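You operate a simulated robot arm through the tools that you are given. There is no shell and no other tool. Be economical: measure what you need, move in short steps, check, and stop when the job is done.

You run a simulated robot arm. Do the job below in one go: nothing can be reset, and whatever is moved stays where it is left.

JOB
Finish the corner: one long rivet through the bracket into the cross tube.
Fine: keep it clamped for that; then orange riveter back and both clamp levers loose.

Only the result counts: the job must be done as asked and must still hold three seconds after the hand-in. Knocking over, shifting, dropping, spilling or breaking anything else fails it.

ROBOT AND FRAMES
A 6-joint arm with a two-finger parallel gripper, fixed in place. Base frame: the origin is at the foot of the arm, x ahead of it, y to its left, z up; the work surface is at about z = 12. Lengths are in mm, angles in rad, forces in N, time in s.
With the tool pointing down near the work surface it reaches from about 140 to 580 mm from the base axis. Its first joint turns from -1.152 to 1.152 rad. Payload 2.1 kg.
The tool frame sits at the grasp point between the pads (the TCP): z along the fingers, y along the line on which they close. The tips reach 30 mm beyond it. The gripper opens to 94 mm. The fingers are 28 mm wide and 10 mm thick; the gripper's body (50 by 96 mm) begins 55 mm behind the TCP.
Orientation is that of the tool frame in the base frame, as [roll, pitch, yaw] about the fixed x, y, z axes, in that order (R = Rz(yaw) Ry(pitch) Rx(roll)). With the fingers straight down and closing along the base's y, the tool's x points along the base's -x, its y along +y and its z along -z.

CONTROLS
- The arm moves only by the tool play_rows. Its argument "steps" is a list of rows, each a list of 7 numbers: the shift along the tool's x, y, z in units of 200 mm (1.0 is 200 mm), then the turn, a rotation vector about the tool's x, y, z in units of 90 degrees (1.0 is 90 degrees), then the finger opening in mm, from 0 to 94. In form: [[dx, dy, dz, rx, ry, rz, jaw], ...]. A call has 1 to 12 rows; each row is the pose to reach, as a shift and turn from the pose commanded when the call began, along the tool's axes at that moment. A call with a number of a shift or a turn outside -1 to 1 is refused whole. A row lasts 0.2 s, in which the tool goes at most 50 mm and 0.15 rad; a call with a longer step from one row to the next is refused whole, and so is a gripper value outside its range. Where a pose cannot be reached the arm comes as near as it can. A force on the tool above 40 N (or 10 N above the force at the start of the call, whichever is more), or a blocked arm, ends the call early, and 0.2 s more pass. The fingers move at their own pace (about 72 mm/s each) and stop on an object; they squeeze with about 34 N. The grip force told is the motor's: it shows also when the fingers shut on nothing. Time passes only in rows, and 0.2 s behind the last, so rows that repeat a pose let the fingers close. The reply holds the time, the measured pose of the TCP, the force on the tool along the base axes, the opening and the grip force, in the units named above and with some noise.
- Cameras (640 x 400 px; columns grow to the right, rows downward): "scene" is fixed at [53.9, -365.7, 500.9]; the picture's right is [0.81, -0.58, 0.00], its down [-0.24, -0.34, -0.91] and it looks along [0.53, 0.74, -0.42] (base axes); focal length 214 px, centre (320, 200). "wrist" rides on the gripper at [-37, 0, -58] in the tool frame; the picture's right is [0.00, -1.00, 0.00], its down [0.97, 0.00, -0.24] and it looks along [0.24, 0.00, 0.97] (tool axes); focal length 218 px, centre (320, 200).
- snapshot(camera): a new picture of that camera. The clock stands still meanwhile.
- pixel_to_xyz(camera, pixels): there is no depth. For up to 12 entries [column, row, z] of the newest picture of that camera ("zoom" is the newest enlarged one), the place [x, y] in the base frame at which the ray of that pixel passes the height z, good to about 3 mm. The clock stands still meanwhile.
- inspect(camera, box): a new picture of the part [left, top, right, bottom] of that camera's present view, enlarged. The clock stands still meanwhile.
- sign_off(): hands the job in; it is judged then, once.

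Keep the steps short. Do not move on a guess: measure, check each grasp and each placing, and mend mistakes. In all there are 80 turns and 46 pictures (those below and enlarged ones count). Leave the gripper open and the arm clear of the work at the hand-in unless told otherwise, and finish with a single line.

The tools are called after "Request:" as a command line: name --pt "numbers of a row" for each row, then --argument value for the rest, lists and objects as JSON in quotes. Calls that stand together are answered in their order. play_rows: Moves the arm, as the interface text tells. Its arguments: {"type":"object","properties":{"steps":{"type":"array","items":{"type":"array","items":{"type":"number"}}}},"required":["steps"]} The other tools are called the same way: snapshot (camera) takes a picture; pixel_to_xyz (camera, pixels) gives the place at which the rays of pixels pass given heights; inspect (camera, box) takes an enlarged picture of a part of a camera's view; sign_off () hands the job in.

At the start:

```text
time: 0.0
position: [269.4, -92.8, 407.8]
tool_rot: [-3.141, 0.002, -3.141]
wrist_force: [0.0, -0.3, 0.0]
grip_width: 94.1
grasp_force: 0.1
```

scene: 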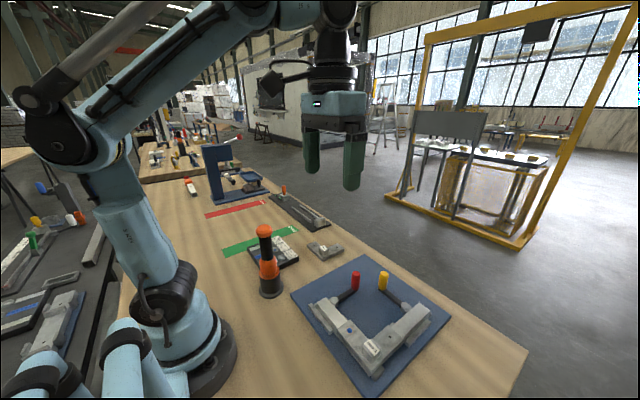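
wrist: 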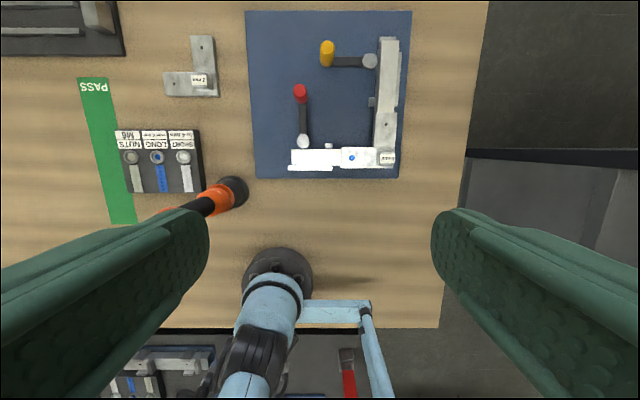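

I see a blue plate with two tubes and two levers (red, yellow), an orange riveter, and a tray with rivets. I'll look closer at the fixture, the tray and the riveter.

Request:
inspect --camera "wrist" --box '[240, 10, 420, 190]'

Request:
inspect --camera "wrist" --box '[70, 30, 260, 230]'

Request:
inspect --camera "scene" --box '[280, 250, 460, 400]'

Request:
inspect --camera "scene" --box '[200, 180, 360, 310]'

```text
2.22 times, centred on (330, 100) of wrist
```

zoom: 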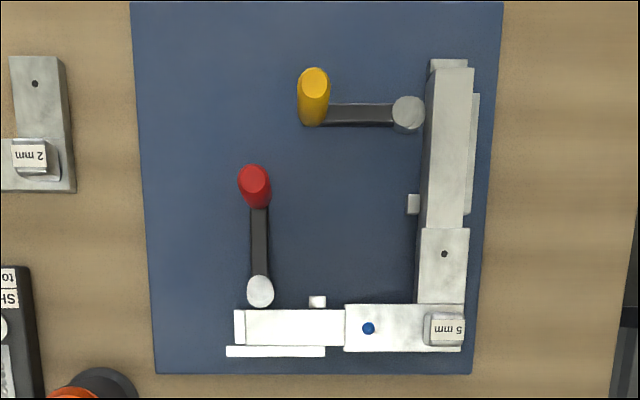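

```text
2.00 times, centred on (165, 130) of wrist
```

zoom: 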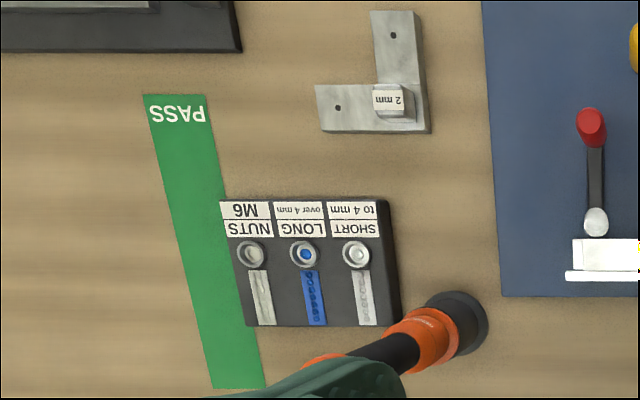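

```text
2.67 times, centred on (370, 325) of scene
```

zoom: 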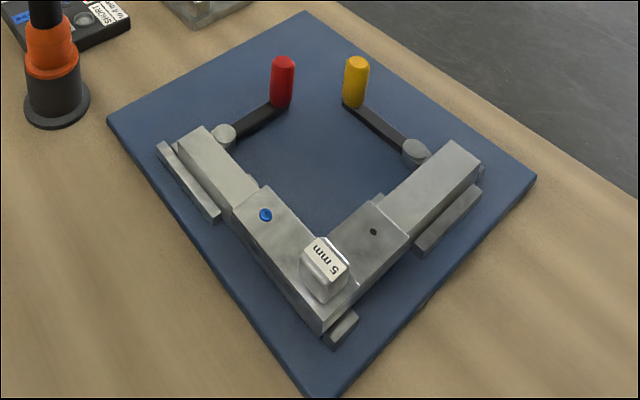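

```text
3.08 times, centred on (280, 245) of scene
```

zoom: 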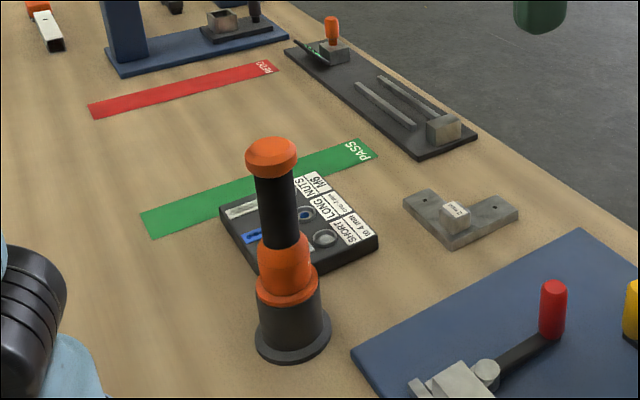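

Now I measure hole, rivet well, riveter and levers from both cameras at two heights, to get their heights from the crossing of rays.

Request:
pixel_to_xyz --camera "wrist" --pixels '[[385.8, 124.3, 30], [385.8, 124.3, 80], [352, 157.6, 30], [352, 157.6, 80], [157, 157.5, 12], [157, 157.5, 50], [300.7, 90, 50], [300.7, 90, 110], [327.3, 47.3, 50], [327.3, 47.3, 110], [303, 140.5, 50], [369.6, 60.8, 50]]'

Request:
pixel_to_xyz --camera "scene" --pixels '[[390.2, 337, 30], [390.2, 337, 80], [349.8, 330.6, 30], [349.8, 330.6, 80], [275.5, 249.5, 12], [275.5, 249.5, 50], [356.1, 273.3, 50], [356.1, 273.3, 110], [383.9, 273.3, 50], [383.9, 273.3, 110], [264, 230, 150], [271, 289, 12]]'

```text
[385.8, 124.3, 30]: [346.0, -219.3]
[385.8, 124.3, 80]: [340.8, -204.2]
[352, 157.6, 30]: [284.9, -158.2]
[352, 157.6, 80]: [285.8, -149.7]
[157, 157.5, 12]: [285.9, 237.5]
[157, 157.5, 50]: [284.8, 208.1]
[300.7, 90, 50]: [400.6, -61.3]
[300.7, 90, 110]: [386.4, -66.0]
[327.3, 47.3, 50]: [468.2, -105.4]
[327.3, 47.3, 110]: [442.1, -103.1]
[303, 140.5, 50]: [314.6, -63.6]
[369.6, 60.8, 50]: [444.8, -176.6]
```

```text
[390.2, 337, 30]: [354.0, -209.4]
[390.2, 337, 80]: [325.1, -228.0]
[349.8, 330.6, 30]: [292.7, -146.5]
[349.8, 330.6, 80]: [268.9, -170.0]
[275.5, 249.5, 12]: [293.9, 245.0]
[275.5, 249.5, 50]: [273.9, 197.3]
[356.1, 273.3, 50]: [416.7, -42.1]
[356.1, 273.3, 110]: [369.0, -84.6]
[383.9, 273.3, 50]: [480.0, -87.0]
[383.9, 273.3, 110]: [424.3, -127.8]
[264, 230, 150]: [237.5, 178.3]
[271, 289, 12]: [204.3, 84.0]
```

Crossed rays: empty hole ≈ (345,-215,45); LONG well ≈ (285.5,225.4,28); riveter foot ≈ (204,84), top at about z 205. Moving above the riveter for a look from the wrist.

Request:
play_rows --pt "0.065 0.177 0.09 0 0 0 94" --pt "0.13 0.354 0.18 0 0 0 94" --pt "0.195 0.531 0.27 0 0 0 94" --pt "0.26 0.708 0.36 0 0 0 94" --pt "0.325 0.885 0.45 0 0 0 94" --pt "0.325 0.885 0.45 0 0 0 94"

Request:
snapshot --camera "wrist"

Request:
inspect --camera "scene" --box '[200, 180, 360, 310]'

```text
time: 1.4
position: [202.9, 84.6, 317.7]
tool_rot: [3.14, 0.001, -3.141]
wrist_force: [0.2, -1.2, 0.5]
grip_width: 94.1
grasp_force: 0.1
```

```text
39 pictures are left
```

wrist: 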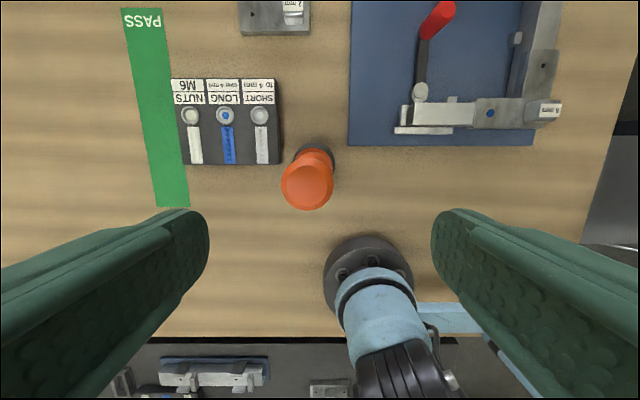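

```text
3.08 times, centred on (280, 245) of scene
```

zoom: 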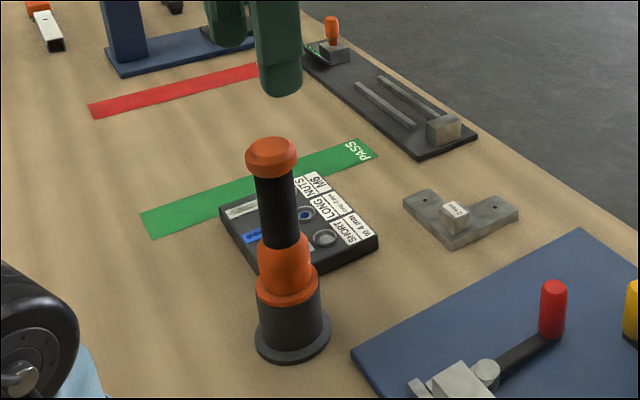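

Riveter cap in the wrist view at (307,182), in the scene zoom at (271,150). I cross these to get its axis and height, and remeasure the LONG well at (226,116).

Request:
pixel_to_xyz --camera "wrist" --pixels '[[307, 182, 150], [307, 182, 200], [280, 182, 200], [333, 182, 200], [226, 116, 20], [226, 116, 35], [335, 155, 15], [490, 113, 47], [543, 65, 45], [420, 91, 40]]'

Request:
pixel_to_xyz --camera "zoom" --pixels '[[271, 150, 150], [271, 150, 200], [306, 214, 20], [306, 214, 35], [293, 335, 12], [285, 245, 90], [285, 290, 60], [280, 180, 150]]'

```text
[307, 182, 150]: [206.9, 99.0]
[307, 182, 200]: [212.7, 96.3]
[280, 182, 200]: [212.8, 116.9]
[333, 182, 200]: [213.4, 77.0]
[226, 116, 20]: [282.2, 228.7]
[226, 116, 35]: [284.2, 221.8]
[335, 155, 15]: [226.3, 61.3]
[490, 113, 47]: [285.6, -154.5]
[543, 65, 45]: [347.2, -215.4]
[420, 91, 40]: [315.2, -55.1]
```

```text
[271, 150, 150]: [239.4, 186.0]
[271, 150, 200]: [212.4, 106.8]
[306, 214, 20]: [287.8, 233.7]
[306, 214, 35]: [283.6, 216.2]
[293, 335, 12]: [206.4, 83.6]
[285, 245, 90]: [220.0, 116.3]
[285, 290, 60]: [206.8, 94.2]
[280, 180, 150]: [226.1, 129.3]
```

Riveter axis ≈ (213,96), top ≈ z 207, black handle ≈ z 103–175. I'll line up over it and go down to z ≈ 162 with open fingers, then close.

Request:
play_rows --pt "-0.05 0.057 0.1 0 0 0 94" --pt "-0.05 0.057 0.3 0 0 0 94" --pt "-0.05 0.057 0.5 0 0 0 94" --pt "-0.05 0.057 0.68 0 0 0 94" --pt "-0.05 0.057 0.78 0 0 0 94" --pt "-0.05 0.057 0.78 0 0 0 94"

Request:
snapshot --camera "wrist"

Request:
inspect --camera "scene" --box '[200, 180, 360, 310]'

```text
time: 2.8
position: [214.8, 93.6, 162.6]
tool_rot: [-3.139, 0.002, -3.141]
wrist_force: [-0.3, -0.1, 0.0]
grip_width: 93.9
grasp_force: 0.0
```

```text
37 pictures are left
```

wrist: 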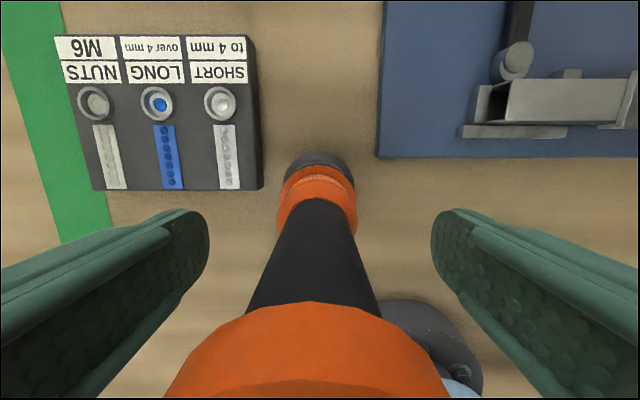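

```text
3.08 times, centred on (280, 245) of scene
```

zoom: 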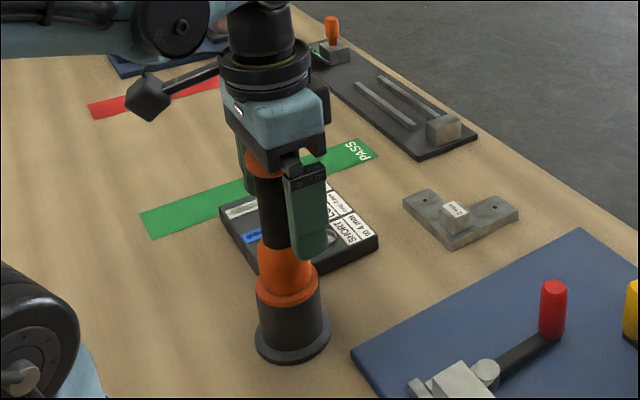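

Fingers straddle the black handle and cap; riveter is about 1–2 mm to +y. Closing with that shift.

Request:
play_rows --pt "0 0.006 0 0 0 0 70" --pt "0 0.006 0 0 0 0 45" --pt "0 0.006 0 0 0 0 20" --pt "0 0.006 0 0 0 0 20" --pt "0 0.006 0 0 0 0 20"

Request:
snapshot --camera "wrist"

```text
time: 4.0
position: [214.4, 95.3, 161.4]
tool_rot: [3.139, 0.0, -3.14]
wrist_force: [-0.9, 1.0, -0.5]
grip_width: 43.3
grasp_force: 33.8
```

```text
35 pictures are left
```

wrist: 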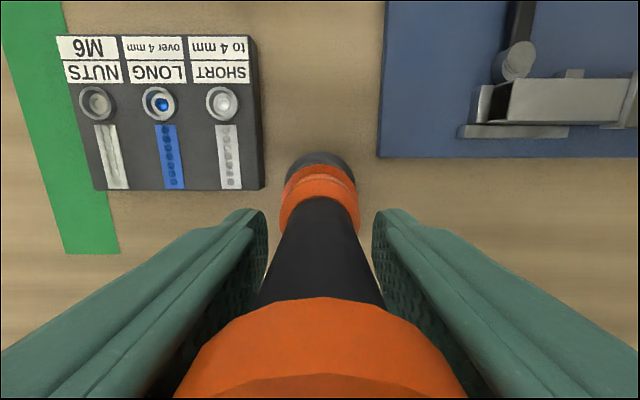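

Gripped at 43.3 mm (cap), force 34 N. Lift slowly straight up 40 mm and look.

Request:
play_rows --pt "0 0 -0.05 0 0 0 20" --pt "0 0 -0.15 0 0 0 20" --pt "0 0 -0.3 0 0 0 20" --pt "0 0 -0.4 0 0 0 20" --pt "0 0 -0.4 0 0 0 20"

Request:
inspect --camera "scene" --box '[200, 180, 360, 310]'

```text
time: 5.2
position: [214.5, 92.9, 241.5]
tool_rot: [3.141, 0.002, 3.142]
wrist_force: [-0.1, -0.2, -5.4]
grip_width: 42.1
grasp_force: 34.0
```

```text
3.08 times, centred on (280, 245) of scene
```

zoom: 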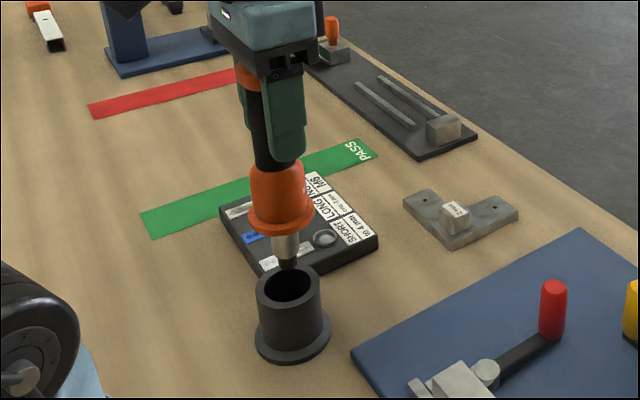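

Riveter is out; stand stays. Measure the nose tip at zoom (288,268) and the stand's mouth.

Request:
pixel_to_xyz --camera "zoom" --pixels '[[288, 268, 80], [288, 268, 100], [288, 288, 60], [288, 288, 70], [284, 200, 130], [284, 200, 160], [271, 268, 110]]'

Request:
snapshot --camera "wrist"

```text
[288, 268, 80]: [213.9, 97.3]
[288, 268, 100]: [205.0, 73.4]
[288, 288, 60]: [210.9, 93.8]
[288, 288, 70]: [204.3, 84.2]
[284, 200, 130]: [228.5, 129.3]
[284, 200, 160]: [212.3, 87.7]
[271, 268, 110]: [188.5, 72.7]
```

```text
33 pictures are left
```

wrist: 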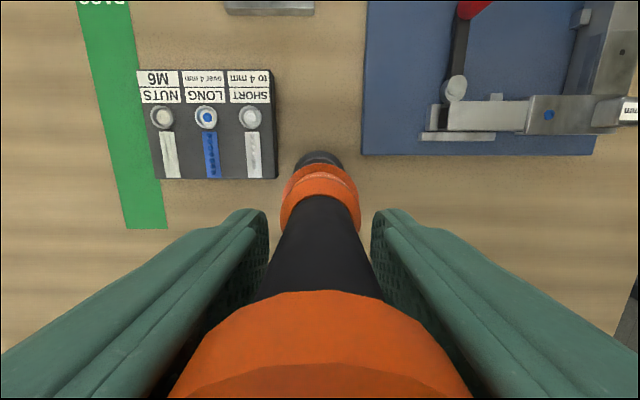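

Tip is ≈150–158 below the TCP. Move high over the LONG well (285.5,225.4), keeping the tip well above the tray.

Request:
play_rows --pt "-0.09 0.16 0 0 0 0 20" --pt "-0.18 0.32 0 0 0 0 20" --pt "-0.27 0.48 0 0 0 0 20" --pt "-0.355 0.65 0 0 0 0 20" --pt "-0.355 0.65 0 0 0 0 20"

Request:
inspect --camera "scene" --box '[230, 190, 330, 270]'

Request:
snapshot --camera "wrist"

```text
time: 6.4
position: [286.4, 224.1, 240.4]
tool_rot: [3.139, 0.001, -3.141]
wrist_force: [0.3, -0.7, -4.1]
grip_width: 42.1
grasp_force: 33.9
```

```text
5.00 times, centred on (280, 230) of scene
```

zoom: 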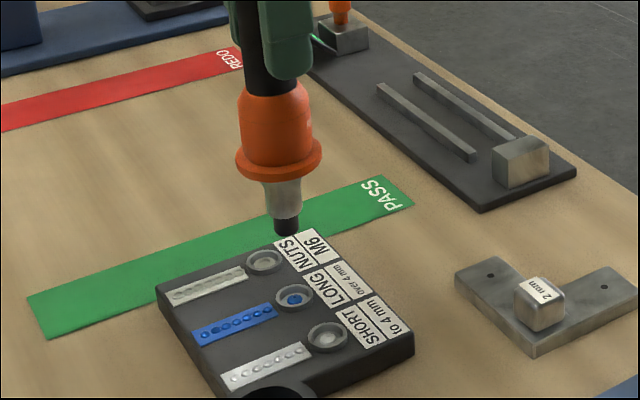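

```text
31 pictures are left
```

wrist: 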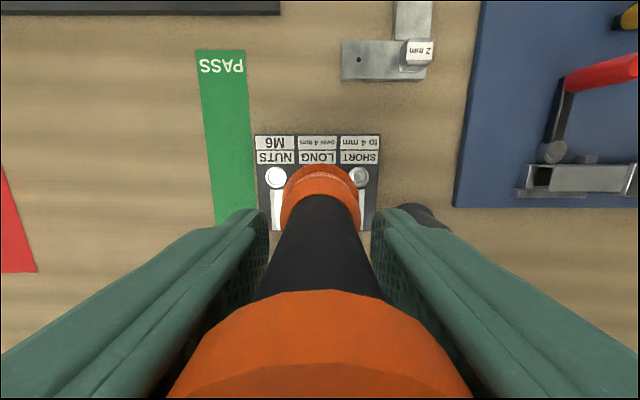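

Tip in zoom at (287,231), LONG well at (294,298). Measuring the well centres again, and the tip's height along its ray.

Request:
pixel_to_xyz --camera "zoom" --pixels '[[294, 298, 28], [264, 261, 28], [327, 336, 28], [287, 231, 75], [287, 231, 85], [287, 231, 95], [283, 190, 120], [283, 190, 110]]'

Request:
pixel_to_xyz --camera "wrist" --pixels '[[276, 177, 28], [359, 176, 28]]'

```text
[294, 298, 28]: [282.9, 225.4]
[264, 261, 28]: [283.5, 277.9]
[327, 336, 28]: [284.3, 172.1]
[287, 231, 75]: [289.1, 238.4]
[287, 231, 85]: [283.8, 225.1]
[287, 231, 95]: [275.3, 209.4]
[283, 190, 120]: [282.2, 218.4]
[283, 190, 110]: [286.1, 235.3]
```

```text
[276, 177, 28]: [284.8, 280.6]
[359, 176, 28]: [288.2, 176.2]
```

Descend 40 mm for a close comparison of tip and well (tip still ≥10 mm above).

Request:
play_rows --pt "0 0 0.1 0 0 0 20" --pt "0 0 0.2 0 0 0 20" --pt "0 0 0.2 0 0 0 20"

Request:
inspect --camera "scene" --box '[240, 215, 310, 270]'

Request:
inspect --camera "wrist" --box '[230, 100, 410, 220]'

```text
time: 7.2
position: [284.4, 223.3, 201.3]
tool_rot: [3.141, 0.001, -3.14]
wrist_force: [1.0, 0.5, -4.8]
grip_width: 42.1
grasp_force: 34.1
```

```text
7.27 times, centred on (275, 242) of scene
```

zoom: 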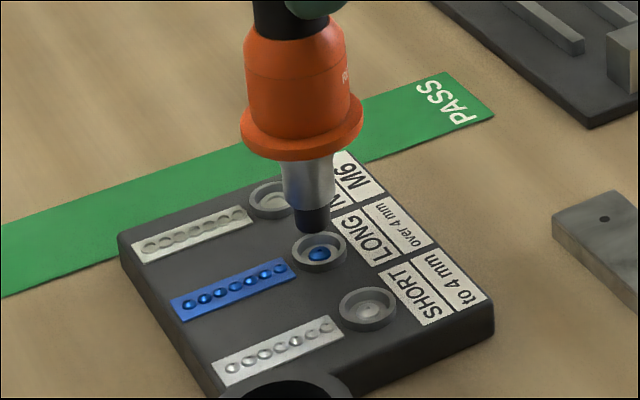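

```text
3.33 times, centred on (320, 160) of wrist
```

zoom: 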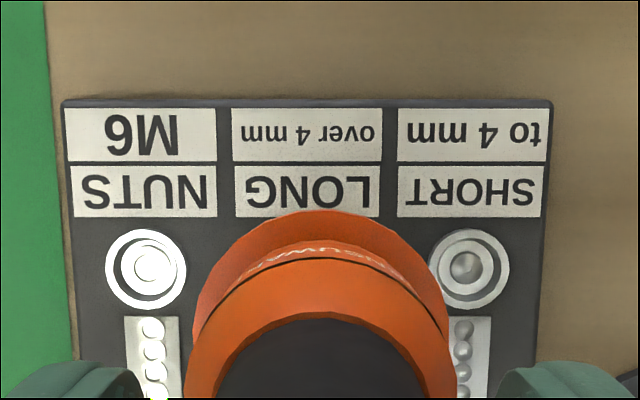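

Wrist view says the nose is ~4 mm short in y (wells' mid at col 308 vs. nose 321). Check x with the tip's ray.

Request:
pixel_to_xyz --camera "zoom" --pixels '[[318, 251, 28], [318, 251, 32], [368, 308, 30], [272, 200, 30], [312, 230, 35], [312, 230, 45], [312, 230, 55], [301, 128, 90], [301, 128, 100]]'

Request:
pixel_to_xyz --camera "zoom" --pixels '[[310, 228, 40], [310, 228, 50], [260, 130, 95], [355, 130, 95], [320, 258, 28]]'

```text
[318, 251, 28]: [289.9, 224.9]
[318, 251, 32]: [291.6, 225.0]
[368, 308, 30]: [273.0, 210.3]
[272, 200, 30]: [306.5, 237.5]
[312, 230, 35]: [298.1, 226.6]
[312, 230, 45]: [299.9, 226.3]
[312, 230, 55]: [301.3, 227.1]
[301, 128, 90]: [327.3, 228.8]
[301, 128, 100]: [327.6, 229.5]
```

```text
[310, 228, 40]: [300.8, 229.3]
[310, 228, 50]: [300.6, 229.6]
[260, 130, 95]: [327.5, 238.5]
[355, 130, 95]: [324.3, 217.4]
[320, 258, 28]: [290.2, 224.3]
```

That used the wrist zoom; redo with scene coordinates.

Request:
pixel_to_xyz --camera "scene" --pixels '[[274.7, 249.0, 28], [274.7, 249.0, 33], [281.6, 256.9, 30], [268.4, 242.0, 30], [273.9, 246.1, 35], [273.9, 246.1, 45], [273.9, 246.1, 55], [272.4, 232.1, 70], [272.4, 232.1, 80], [272.4, 232.1, 90]]'

Request:
pixel_to_xyz --camera "zoom" --pixels '[[146, 270, 30], [469, 268, 30]]'

```text
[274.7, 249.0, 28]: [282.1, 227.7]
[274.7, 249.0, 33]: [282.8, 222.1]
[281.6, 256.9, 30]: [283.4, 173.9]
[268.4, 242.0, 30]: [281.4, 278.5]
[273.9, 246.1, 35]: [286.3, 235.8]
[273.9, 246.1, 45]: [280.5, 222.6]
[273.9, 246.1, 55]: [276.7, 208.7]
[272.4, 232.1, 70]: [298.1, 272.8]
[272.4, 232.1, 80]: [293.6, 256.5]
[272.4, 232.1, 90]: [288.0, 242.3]
```

```text
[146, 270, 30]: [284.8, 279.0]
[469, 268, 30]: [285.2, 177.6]
```

Tip ≈ (281,223,45), well ≈ (283.5,227,29). Shift +2 in x, +3.5 in y and come down 10 mm, look again.

Request:
play_rows --pt "-0.01 0.0175 0 0 0 0 20" --pt "-0.01 0.0175 0.05 0 0 0 20" --pt "-0.01 0.0175 0.05 0 0 0 20"

Request:
inspect --camera "wrist" --box '[230, 100, 410, 220]'

Request:
inspect --camera "scene" --box '[255, 225, 295, 265]'

```text
time: 8.0
position: [286.8, 229.0, 191.8]
tool_rot: [3.141, 0.001, -3.138]
wrist_force: [0.0, 1.0, -4.0]
grip_width: 42.0
grasp_force: 34.2
```

```text
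3.33 times, centred on (320, 160) of wrist
```

zoom: 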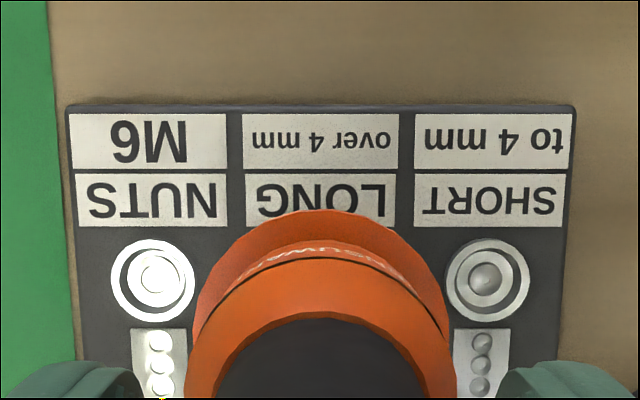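

```text
10.00 times, centred on (275, 245) of scene
```

zoom: 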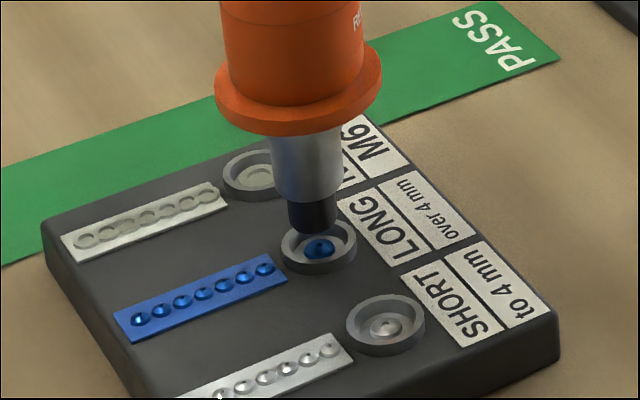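

Now aligned in y (wells' mid at col 320) and within ~1 mm in x. Lower in 2 mm steps until contact.

Request:
play_rows --pt "-0.004 0 0.015 0 0 0 20" --pt "-0.004 0 0.03 0 0 0 20" --pt "-0.004 0 0.04 0 0 0 20" --pt "-0.004 0 0.05 0 0 0 20" --pt "-0.004 0 0.05 0 0 0 20"

Request:
inspect --camera "scene" --box '[255, 225, 295, 265]'

```text
time: 9.2
position: [287.7, 228.1, 182.4]
tool_rot: [-3.142, 0.002, 3.14]
wrist_force: [-0.4, -0.7, -5.0]
grip_width: 41.9
grasp_force: 33.6
```

```text
10.00 times, centred on (275, 245) of scene
```

zoom: 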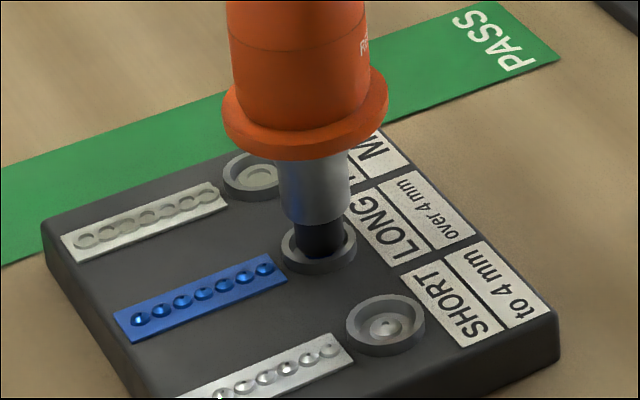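

Nose is inside the well, no contact force yet. Continue gently.

Request:
play_rows --pt "0 0 0.005 0 0 0 20" --pt "0 0 0.01 0 0 0 20" --pt "0 0 0.015 0 0 0 20" --pt "0 0 0.02 0 0 0 20" --pt "0 0 0.02 0 0 0 20"

Request:
inspect --camera "scene" --box '[255, 225, 295, 265]'

```text
time: 10.4
position: [287.9, 227.6, 176.5]
tool_rot: [-3.141, -0.001, -3.141]
wrist_force: [-0.8, 0.7, -4.1]
grip_width: 42.1
grasp_force: 34.2
```

```text
10.00 times, centred on (275, 245) of scene
```

zoom: 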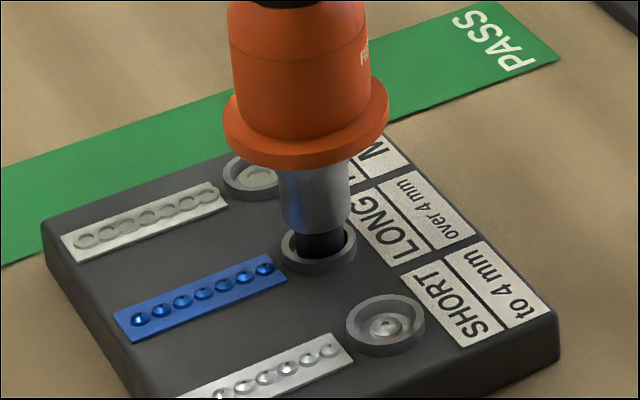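

Still free. Go down in small steps until there's force.

Request:
play_rows --pt "0 0 0.005 0 0 0 20" --pt "0 0 0.01 0 0 0 20" --pt "0 0 0.015 0 0 0 20" --pt "0 0 0.02 0 0 0 20" --pt "0 0 0.02 0 0 0 20"

```text
time: 11.6
position: [287.8, 228.7, 173.3]
tool_rot: [-3.141, 0.0, 3.141]
wrist_force: [-1.2, 1.2, 0.9]
grip_width: 42.1
grasp_force: 33.8
```

Force rose by ~5 N: contact at TCP z ≈ 173. Press a few mm more.

Request:
play_rows --pt "0 0 0.005 0 0 0 20" --pt "0 0 0.01 0 0 0 20" --pt "0 0 0.01 0 0 0 20"

Request:
inspect --camera "scene" --box '[255, 225, 295, 265]'

```text
time: 12.4
position: [287.6, 228.6, 172.4]
tool_rot: [3.14, 0.001, -3.141]
wrist_force: [-2.2, 2.0, 2.8]
grip_width: 42.0
grasp_force: 34.5
```

```text
10.00 times, centred on (275, 245) of scene
```

zoom: 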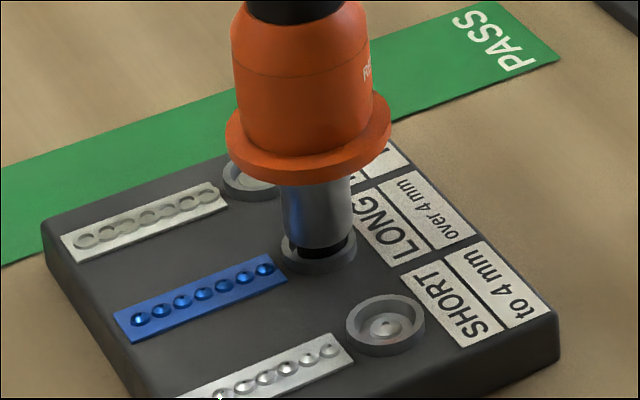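

Seated with light force. Lift ~30 mm and check whether the nose carries the blue rivet.

Request:
play_rows --pt "0 0 -0.05 0 0 0 20" --pt "0 0 -0.2 0 0 0 20" --pt "0 0 -0.25 0 0 0 20" --pt "0 0 -0.25 0 0 0 20"

Request:
inspect --camera "scene" --box '[255, 215, 295, 255]'

```text
time: 13.4
position: [287.2, 227.1, 222.7]
tool_rot: [-3.139, 0.002, -3.141]
wrist_force: [-0.5, 0.4, -3.7]
grip_width: 42.0
grasp_force: 34.2
```

```text
10.00 times, centred on (275, 235) of scene
```

zoom: 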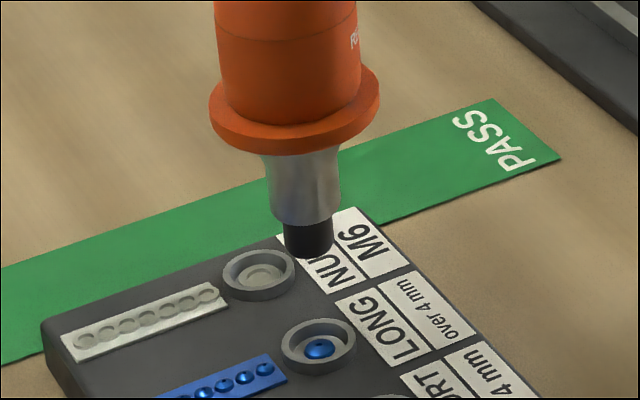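

No rivet on the nose yet; the press was too light (7 N) with small side force (-2,+2). Go back down, nudged -1 mm x, +0.7 mm y, and press firmer.

Request:
play_rows --pt "0.004 0.003 0.1 0 0 0 20" --pt "0.004 0.003 0.2 0 0 0 20" --pt "0.004 0.003 0.25 0 0 0 20" --pt "0.004 0.003 0.26 0 0 0 20" --pt "0.004 0.003 0.27 0 0 0 20" --pt "0.004 0.003 0.28 0 0 0 20" --pt "0.004 0.003 0.28 0 0 0 20"

```text
time: 15.0
position: [288.5, 228.5, 166.6]
tool_rot: [3.141, 0.001, -3.141]
wrist_force: [-2.6, -1.9, 10.6]
grip_width: 41.7
grasp_force: 33.3
```

Net press ~15 N at z 166.6. Look, to see whether it is going in or slipping in the grip.

Request:
inspect --camera "scene" --box '[240, 205, 300, 265]'

Request:
snapshot --camera "wrist"

```text
6.67 times, centred on (270, 235) of scene
```

zoom: 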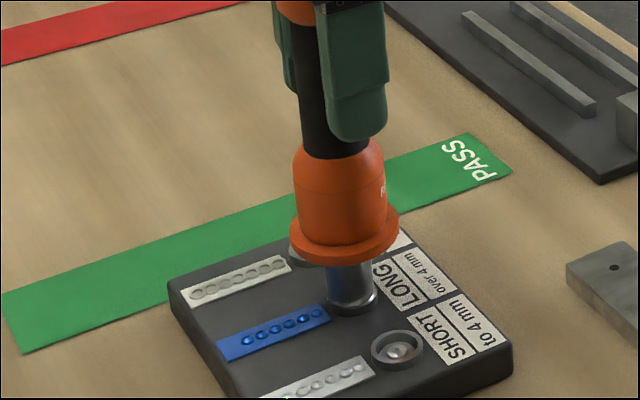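

```text
21 pictures are left
```

wrist: 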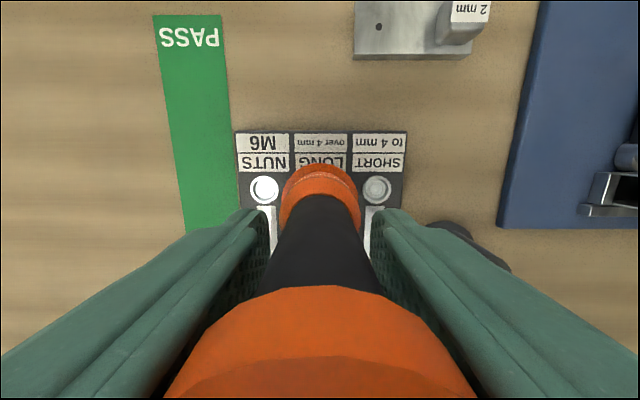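

Silver sleeve now reaches the well's rim. Press on a bit, firmer.

Request:
play_rows --pt "0 0 0.008 0 0 0 20" --pt "0 0 0.016 0 0 0 20" --pt "0 0 0.024 0 0 0 20" --pt "0 0 0.03 0 0 0 20" --pt "0 0 0.03 0 0 0 20"

```text
time: 16.2
position: [286.8, 229.8, 159.9]
tool_rot: [3.141, 0.003, -3.141]
wrist_force: [1.2, 0.1, 28.8]
grip_width: 41.3
grasp_force: 33.4
```

28.8 N now. Lift 50 mm and inspect the nose.

Request:
play_rows --pt "0 0 -0.05 0 0 0 20" --pt "0 0 -0.2 0 0 0 20" --pt "0 0 -0.3 0 0 0 20" --pt "0 0 -0.3 0 0 0 20"

Request:
inspect --camera "scene" --box '[240, 195, 300, 255]'

```text
time: 17.2
position: [287.6, 230.1, 221.3]
tool_rot: [3.139, 0.0, 3.14]
wrist_force: [-0.4, -0.5, -4.7]
grip_width: 41.3
grasp_force: 34.0
```

```text
6.67 times, centred on (270, 225) of scene
```

zoom: 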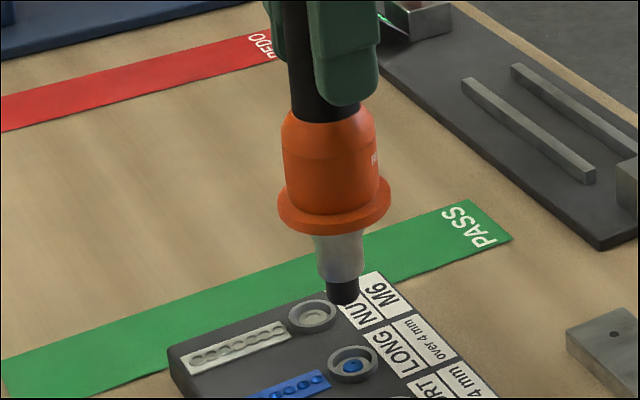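

The tip isn't clear; zoom closer on it.

Request:
inspect --camera "scene" --box '[265, 224, 285, 254]'

```text
13.33 times, centred on (275, 239) of scene
```

zoom: 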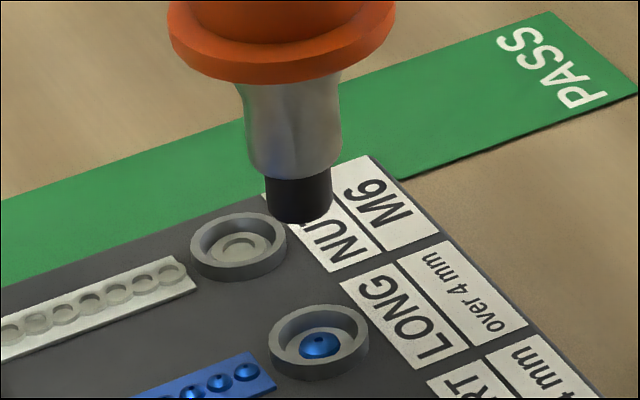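

Nose still empty. I'll press again, this time to nearly the 40 N guard and hold a moment.

Request:
play_rows --pt "0 0 0.1 0 0 0 10" --pt "0 0 0.2 0 0 0 10" --pt "0 0 0.27 0 0 0 10" --pt "0 0 0.29 0 0 0 10" --pt "0 0 0.3 0 0 0 10" --pt "0 0 0.31 0 0 0 10" --pt "0 0 0.32 0 0 0 10" --pt "0 0 0.33 0 0 0 10" --pt "0 0 0.34 0 0 0 10" --pt "0 0 0.34 0 0 0 10"

Request:
inspect --camera "scene" --box '[240, 205, 300, 265]'

```text
time: 19.0
position: [287.5, 228.7, 155.5]
tool_rot: [3.141, 0.003, -3.14]
wrist_force: [0.1, -0.2, 16.8]
grip_width: 41.1
grasp_force: 34.6
stopped in row 9: the force on the tool passed its limit (the readings are from after the stop); the commanded pose is now the measured one
```

```text
6.67 times, centred on (270, 235) of scene
```

zoom: 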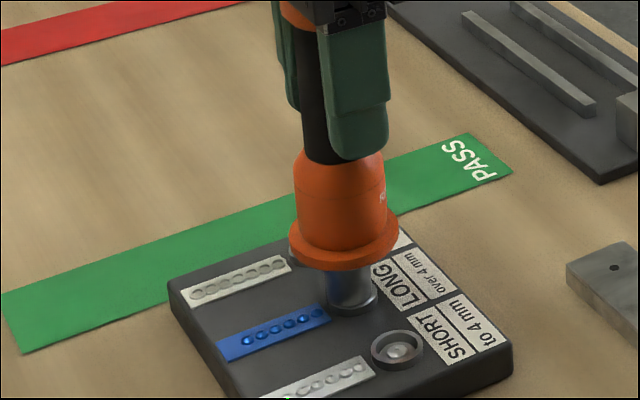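

The guard tripped at 40 N; collar moved down as well. Lift and check the tip.

Request:
play_rows --pt "0 0 -0.05 0 0 0 10" --pt "0 0 -0.2 0 0 0 10" --pt "0 0 -0.33 0 0 0 10" --pt "0 0 -0.33 0 0 0 10"

Request:
inspect --camera "scene" --box '[245, 195, 305, 260]'

```text
time: 20.0
position: [286.9, 229.1, 222.0]
tool_rot: [3.141, 0.002, -3.141]
wrist_force: [-0.2, -0.8, -2.9]
grip_width: 41.4
grasp_force: 34.0
```

```text
6.15 times, centred on (275, 228) of scene
```

zoom: 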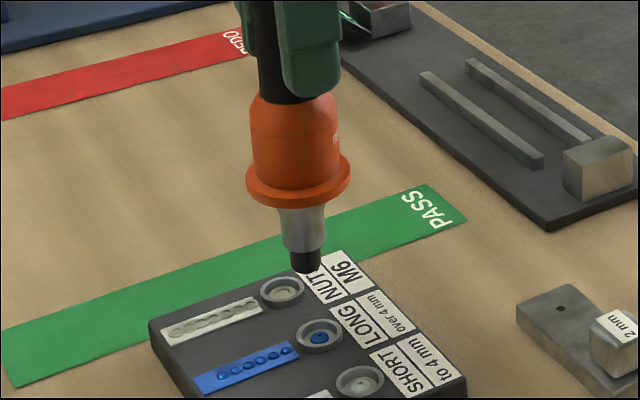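

The blue strip may show fewer rivets than before – the nose might already be loaded. Zoom on tip and strip.

Request:
inspect --camera "scene" --box '[258, 230, 284, 260]'

```text
13.33 times, centred on (271, 245) of scene
```

zoom: 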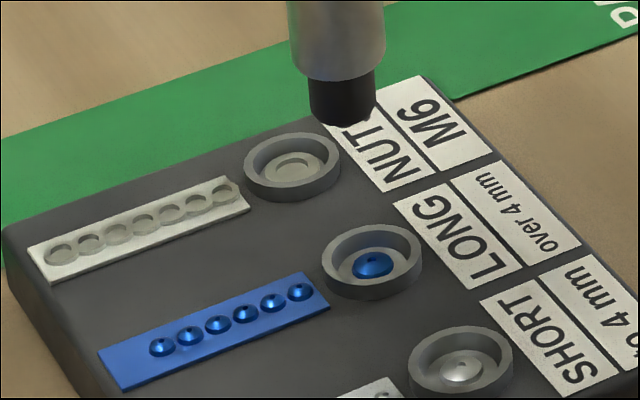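

One LONG rivet has left the strip (7→6), so the riveter is loaded. The riveter slipped a few mm up in the grip; measure the tip's present position relative to the TCP.

Request:
pixel_to_xyz --camera "zoom" --pixels '[[343, 115, 65], [343, 115, 70], [343, 115, 75], [371, 262, 28], [291, 167, 28], [336, 60, 90], [336, 60, 85]]'

Request:
snapshot --camera "wrist"

```text
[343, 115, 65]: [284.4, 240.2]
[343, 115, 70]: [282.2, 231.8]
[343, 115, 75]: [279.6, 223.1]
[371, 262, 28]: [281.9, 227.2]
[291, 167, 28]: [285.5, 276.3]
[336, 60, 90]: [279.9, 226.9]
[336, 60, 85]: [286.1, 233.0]
```

```text
15 pictures are left
```

wrist: 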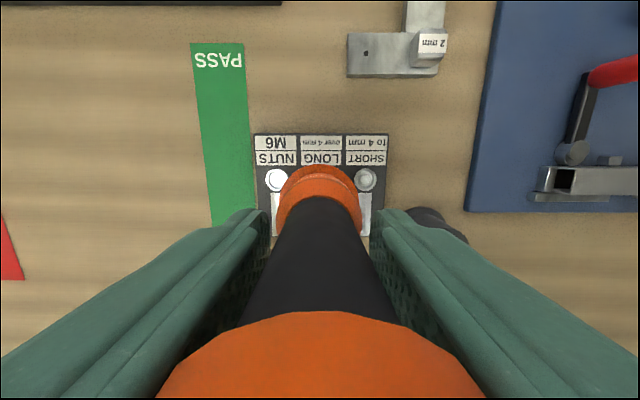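

Cap has moved up a few mm in the grip but sits centred; tip ≈150 mm below the TCP. Raise 45 mm and carry it toward the bracket in stages.

Request:
play_rows --pt "0 0 -0.22 0 0 0 10" --pt "0 -0.15 -0.22 0 0 0 10" --pt "0 -0.35 -0.22 0 0 0 10" --pt "0 -0.55 -0.22 0 0 0 10" --pt "0 -0.75 -0.22 0 0 0 10" --pt "0 -0.95 -0.22 0 0 0 10"

Request:
play_rows --pt "0 -0.2 0 0 0 0 10" --pt "0 -0.4 0 0 0 0 10" --pt "-0.05 -0.6 0 0 0 0 10" --pt "-0.15 -0.75 0 0 0 0 10" --pt "-0.25 -0.9 0 0 0 0 10"

Request:
play_rows --pt "-0.03 -0.15 0 0 0 0 10" --pt "-0.06 -0.35 0.08 0 0 0 10" --pt "-0.06 -0.369 0.17 0 0 0 10" --pt "-0.06 -0.369 0.17 0 0 0 10"

Request:
inspect --camera "scene" --box '[355, 290, 435, 370]'

Request:
snapshot --camera "wrist"

```text
time: 21.4
position: [286.0, 36.4, 267.2]
tool_rot: [3.141, 0.002, -3.139]
wrist_force: [0.6, 0.5, -4.6]
grip_width: 41.5
grasp_force: 33.9
```

```text
time: 22.6
position: [338.4, -141.0, 266.0]
tool_rot: [-3.141, 0.003, -3.14]
wrist_force: [-0.4, 0.5, -4.7]
grip_width: 41.2
grasp_force: 34.1
```

```text
time: 23.6
position: [350.7, -213.6, 232.4]
tool_rot: [3.141, 0.002, -3.139]
wrist_force: [-0.8, 0.1, -3.8]
grip_width: 41.0
grasp_force: 34.8
```

```text
5.00 times, centred on (395, 330) of scene
```

zoom: 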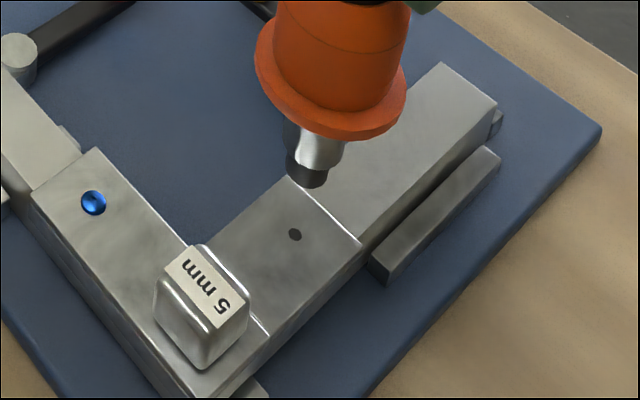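

```text
13 pictures are left
```

wrist: 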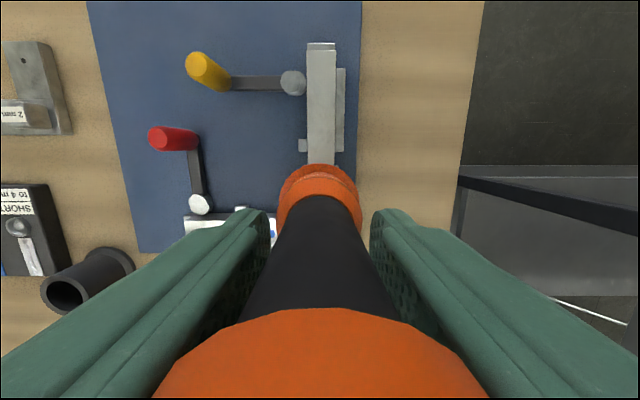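

Hole at zoom (295,235), tip at (307,182). Compute both positions.

Request:
pixel_to_xyz --camera "scene" --pixels '[[392.4, 326.4, 75], [392.4, 326.4, 80], [392.4, 326.4, 85], [390, 337, 45], [390, 337, 48], [390, 337, 42]]'

Request:
pixel_to_xyz --camera "wrist" --pixels '[[307, 140, 45], [335, 140, 45], [308, 60, 45], [336, 60, 45]]'

```text
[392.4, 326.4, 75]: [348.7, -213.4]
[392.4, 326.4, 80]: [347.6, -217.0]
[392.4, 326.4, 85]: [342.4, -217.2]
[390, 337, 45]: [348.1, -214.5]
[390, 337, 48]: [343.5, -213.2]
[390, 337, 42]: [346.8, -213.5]
```

```text
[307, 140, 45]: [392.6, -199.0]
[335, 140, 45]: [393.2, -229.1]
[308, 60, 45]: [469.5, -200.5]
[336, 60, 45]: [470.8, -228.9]
```

Tip and hole coincide to ~2 mm. Lower 27 mm for a close check.

Request:
play_rows --pt "0 0 0.06 0 0 0 10" --pt "0 0 0.135 0 0 0 10" --pt "0 0 0.135 0 0 0 10"

Request:
inspect --camera "scene" --box '[375, 315, 405, 345]'

```text
time: 24.4
position: [349.7, -214.1, 204.7]
tool_rot: [-3.141, 0.003, 3.141]
wrist_force: [-0.9, -0.1, -4.1]
grip_width: 41.3
grasp_force: 34.4
```

```text
13.33 times, centred on (390, 330) of scene
```

zoom: 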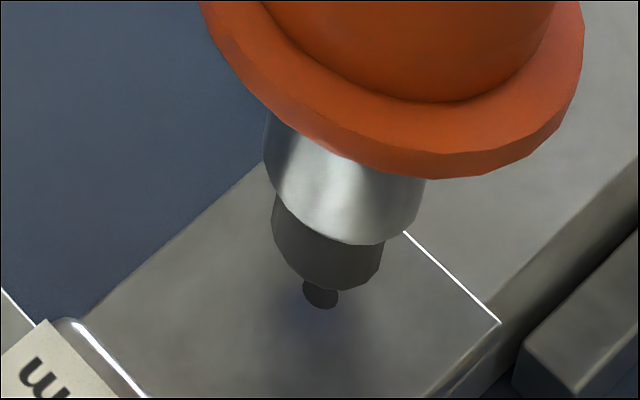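

Tip is ~6 mm above the hole and in line with it (<1 mm). Lower in small steps until contact.

Request:
play_rows --pt "0 0 0.01 0 0 0 10" --pt "0 0 0.02 0 0 0 10" --pt "0 0 0.03 0 0 0 10" --pt "0 0 0.03 0 0 0 10"

```text
time: 25.4
position: [350.7, -213.2, 198.0]
tool_rot: [-3.14, 0.003, -3.141]
wrist_force: [-0.5, -0.1, -3.0]
grip_width: 41.4
grasp_force: 33.9
```

Barely any contact. A further 5 mm in 1 mm steps.

Request:
play_rows --pt "0 0 0.005 0 0 0 10" --pt "0 0 0.01 0 0 0 10" --pt "0 0 0.015 0 0 0 10" --pt "0 0 0.02 0 0 0 10" --pt "0 0 0.025 0 0 0 10" --pt "0 0 0.025 0 0 0 10"

Request:
inspect --camera "scene" --box '[375, 315, 405, 345]'

```text
time: 26.8
position: [350.3, -214.2, 192.7]
tool_rot: [-3.14, 0.0, 3.141]
wrist_force: [-2.0, 0.4, -0.6]
grip_width: 41.1
grasp_force: 34.2
```

```text
13.33 times, centred on (390, 330) of scene
```

zoom: 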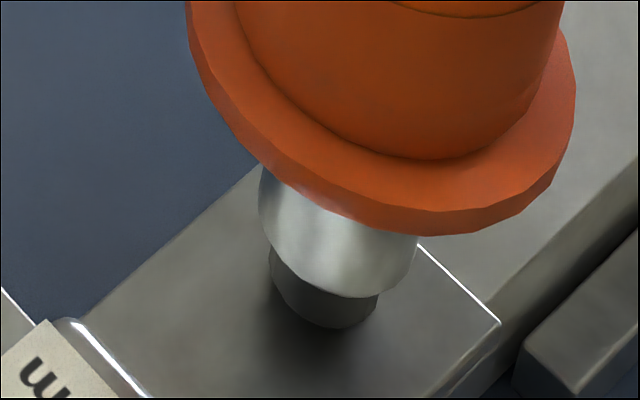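

Contact just beginning, nose over the hole (≈1 mm toward the camera). Nudge +0.8 mm y and press in steps.

Request:
play_rows --pt "0 0.004 0 0 0 0 10" --pt "0 0.004 0.01 0 0 0 10" --pt "0 0.004 0.02 0 0 0 10" --pt "0 0.004 0.03 0 0 0 10" --pt "0 0.004 0.04 0 0 0 10" --pt "0 0.004 0.04 0 0 0 10"

```text
time: 28.2
position: [348.9, -212.9, 185.0]
tool_rot: [3.141, 0.002, 3.14]
wrist_force: [3.1, -2.5, 9.1]
grip_width: 41.2
grasp_force: 34.0
```

Net 13 N. Press further toward ~30 N.

Request:
play_rows --pt "0 0 0.01 0 0 0 10" --pt "0 0 0.02 0 0 0 10" --pt "0 0 0.03 0 0 0 10" --pt "0 0 0.035 0 0 0 10" --pt "0 0 0.035 0 0 0 10"

```text
time: 29.2
position: [349.6, -212.4, 179.6]
tool_rot: [3.14, 0.0, -3.141]
wrist_force: [-0.1, 0.0, 18.6]
grip_width: 41.1
grasp_force: 33.4
stopped in row 5: the force on the tool passed its limit (the readings are from after the stop); the commanded pose is now the measured one
```

It passed the 40 N guard, as happened at the tray. Lift slowly and look at the hole.

Request:
play_rows --pt "0 0 -0.03 0 0 0 10" --pt "0 0 -0.1 0 0 0 10" --pt "0 0 -0.25 0 0 0 10" --pt "0 0 -0.4 0 0 0 10" --pt "0 0 -0.4 0 0 0 10"

Request:
inspect --camera "scene" --box '[345, 275, 425, 355]'

```text
time: 30.4
position: [350.0, -214.2, 259.1]
tool_rot: [-3.142, 0.001, 3.141]
wrist_force: [-0.1, 0.4, -3.3]
grip_width: 41.5
grasp_force: 34.1
```

```text
5.00 times, centred on (385, 315) of scene
```

zoom: 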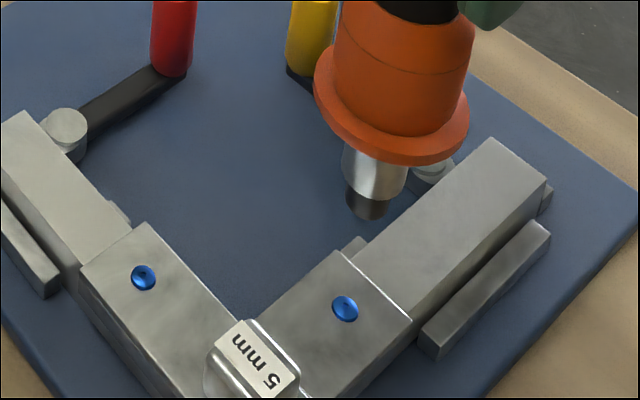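

The blue rivet is set at zoom (345,308), same as the first; bracket unmoved. Now carry the riveter back over its stand (TCP ≈ (214.4,95.8)).

Request:
play_rows --pt "0.08 0.19 0 0 0 0 10" --pt "0.16 0.38 0 0 0 0 10" --pt "0.24 0.58 0 0 0 0 10" --pt "0.325 0.77 0 0 0 0 10"

Request:
play_rows --pt "0.08 0.19 0 0 0 0 10" --pt "0.16 0.38 0 0 0 0 10" --pt "0.25 0.58 0 0 0 0 10" --pt "0.351 0.771 0.05 0 0 0 10" --pt "0.351 0.771 0.07 0 0 0 10"

Request:
inspect --camera "scene" --box '[240, 220, 310, 310]'

Request:
play_rows --pt "0 0 0 0 0 0 10"

```text
time: 31.4
position: [281.5, -57.7, 258.3]
tool_rot: [-3.141, 0.0, 3.139]
wrist_force: [0.8, -0.7, -4.3]
grip_width: 41.2
grasp_force: 34.7
```

```text
time: 32.6
position: [214.8, 95.4, 246.0]
tool_rot: [3.141, 0.0, 3.14]
wrist_force: [-0.6, 0.7, -4.5]
grip_width: 41.2
grasp_force: 34.5
```

```text
4.44 times, centred on (275, 265) of scene
```

zoom: 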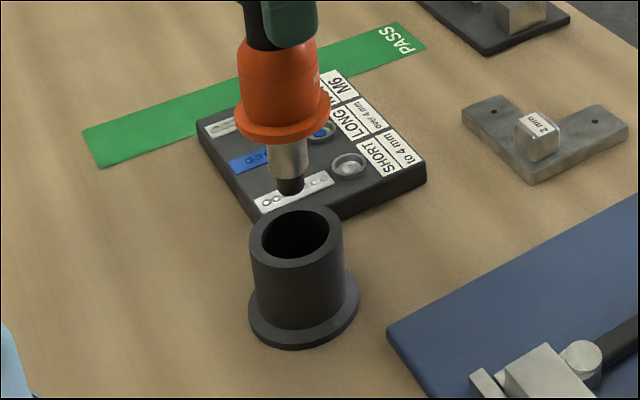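

```text
time: 33.0
position: [213.6, 95.0, 246.3]
tool_rot: [-3.141, -0.001, -3.141]
wrist_force: [0.6, 0.0, -5.3]
grip_width: 41.6
grasp_force: 34.1
```

Nose tip lines up with the stand's mouth. Lower into it: first to z≈176, checking force.

Request:
play_rows --pt "0 0 0.1 0 0 0 10" --pt "0 0 0.2 0 0 0 10" --pt "0 0 0.28 0 0 0 10" --pt "0 0 0.35 0 0 0 10" --pt "0 0 0.35 0 0 0 10"

Request:
play_rows --pt "0 0 0.02 0 0 0 10" --pt "0 0 0.04 0 0 0 10" --pt "0 0 0.06 0 0 0 10" --pt "0 0 0.06 0 0 0 10"

```text
time: 34.2
position: [213.4, 93.6, 175.5]
tool_rot: [-3.142, 0.002, 3.141]
wrist_force: [0.3, 0.4, -4.3]
grip_width: 41.5
grasp_force: 34.8
```

```text
time: 35.2
position: [214.0, 95.0, 164.2]
tool_rot: [-3.141, 0.0, -3.141]
wrist_force: [-0.1, -0.6, -4.6]
grip_width: 41.4
grasp_force: 33.3
```

Free so far, as expected since the riveter slid up in the grip. Continue in 1.5 mm steps.

Request:
play_rows --pt "0 0 0.01 0 0 0 10" --pt "0 0 0.02 0 0 0 10" --pt "0 0 0.03 0 0 0 10" --pt "0 0 0.03 0 0 0 10"

```text
time: 36.2
position: [214.3, 95.4, 157.7]
tool_rot: [-3.141, 0.0, -3.14]
wrist_force: [0.0, 0.1, -4.4]
grip_width: 41.4
grasp_force: 34.3
```

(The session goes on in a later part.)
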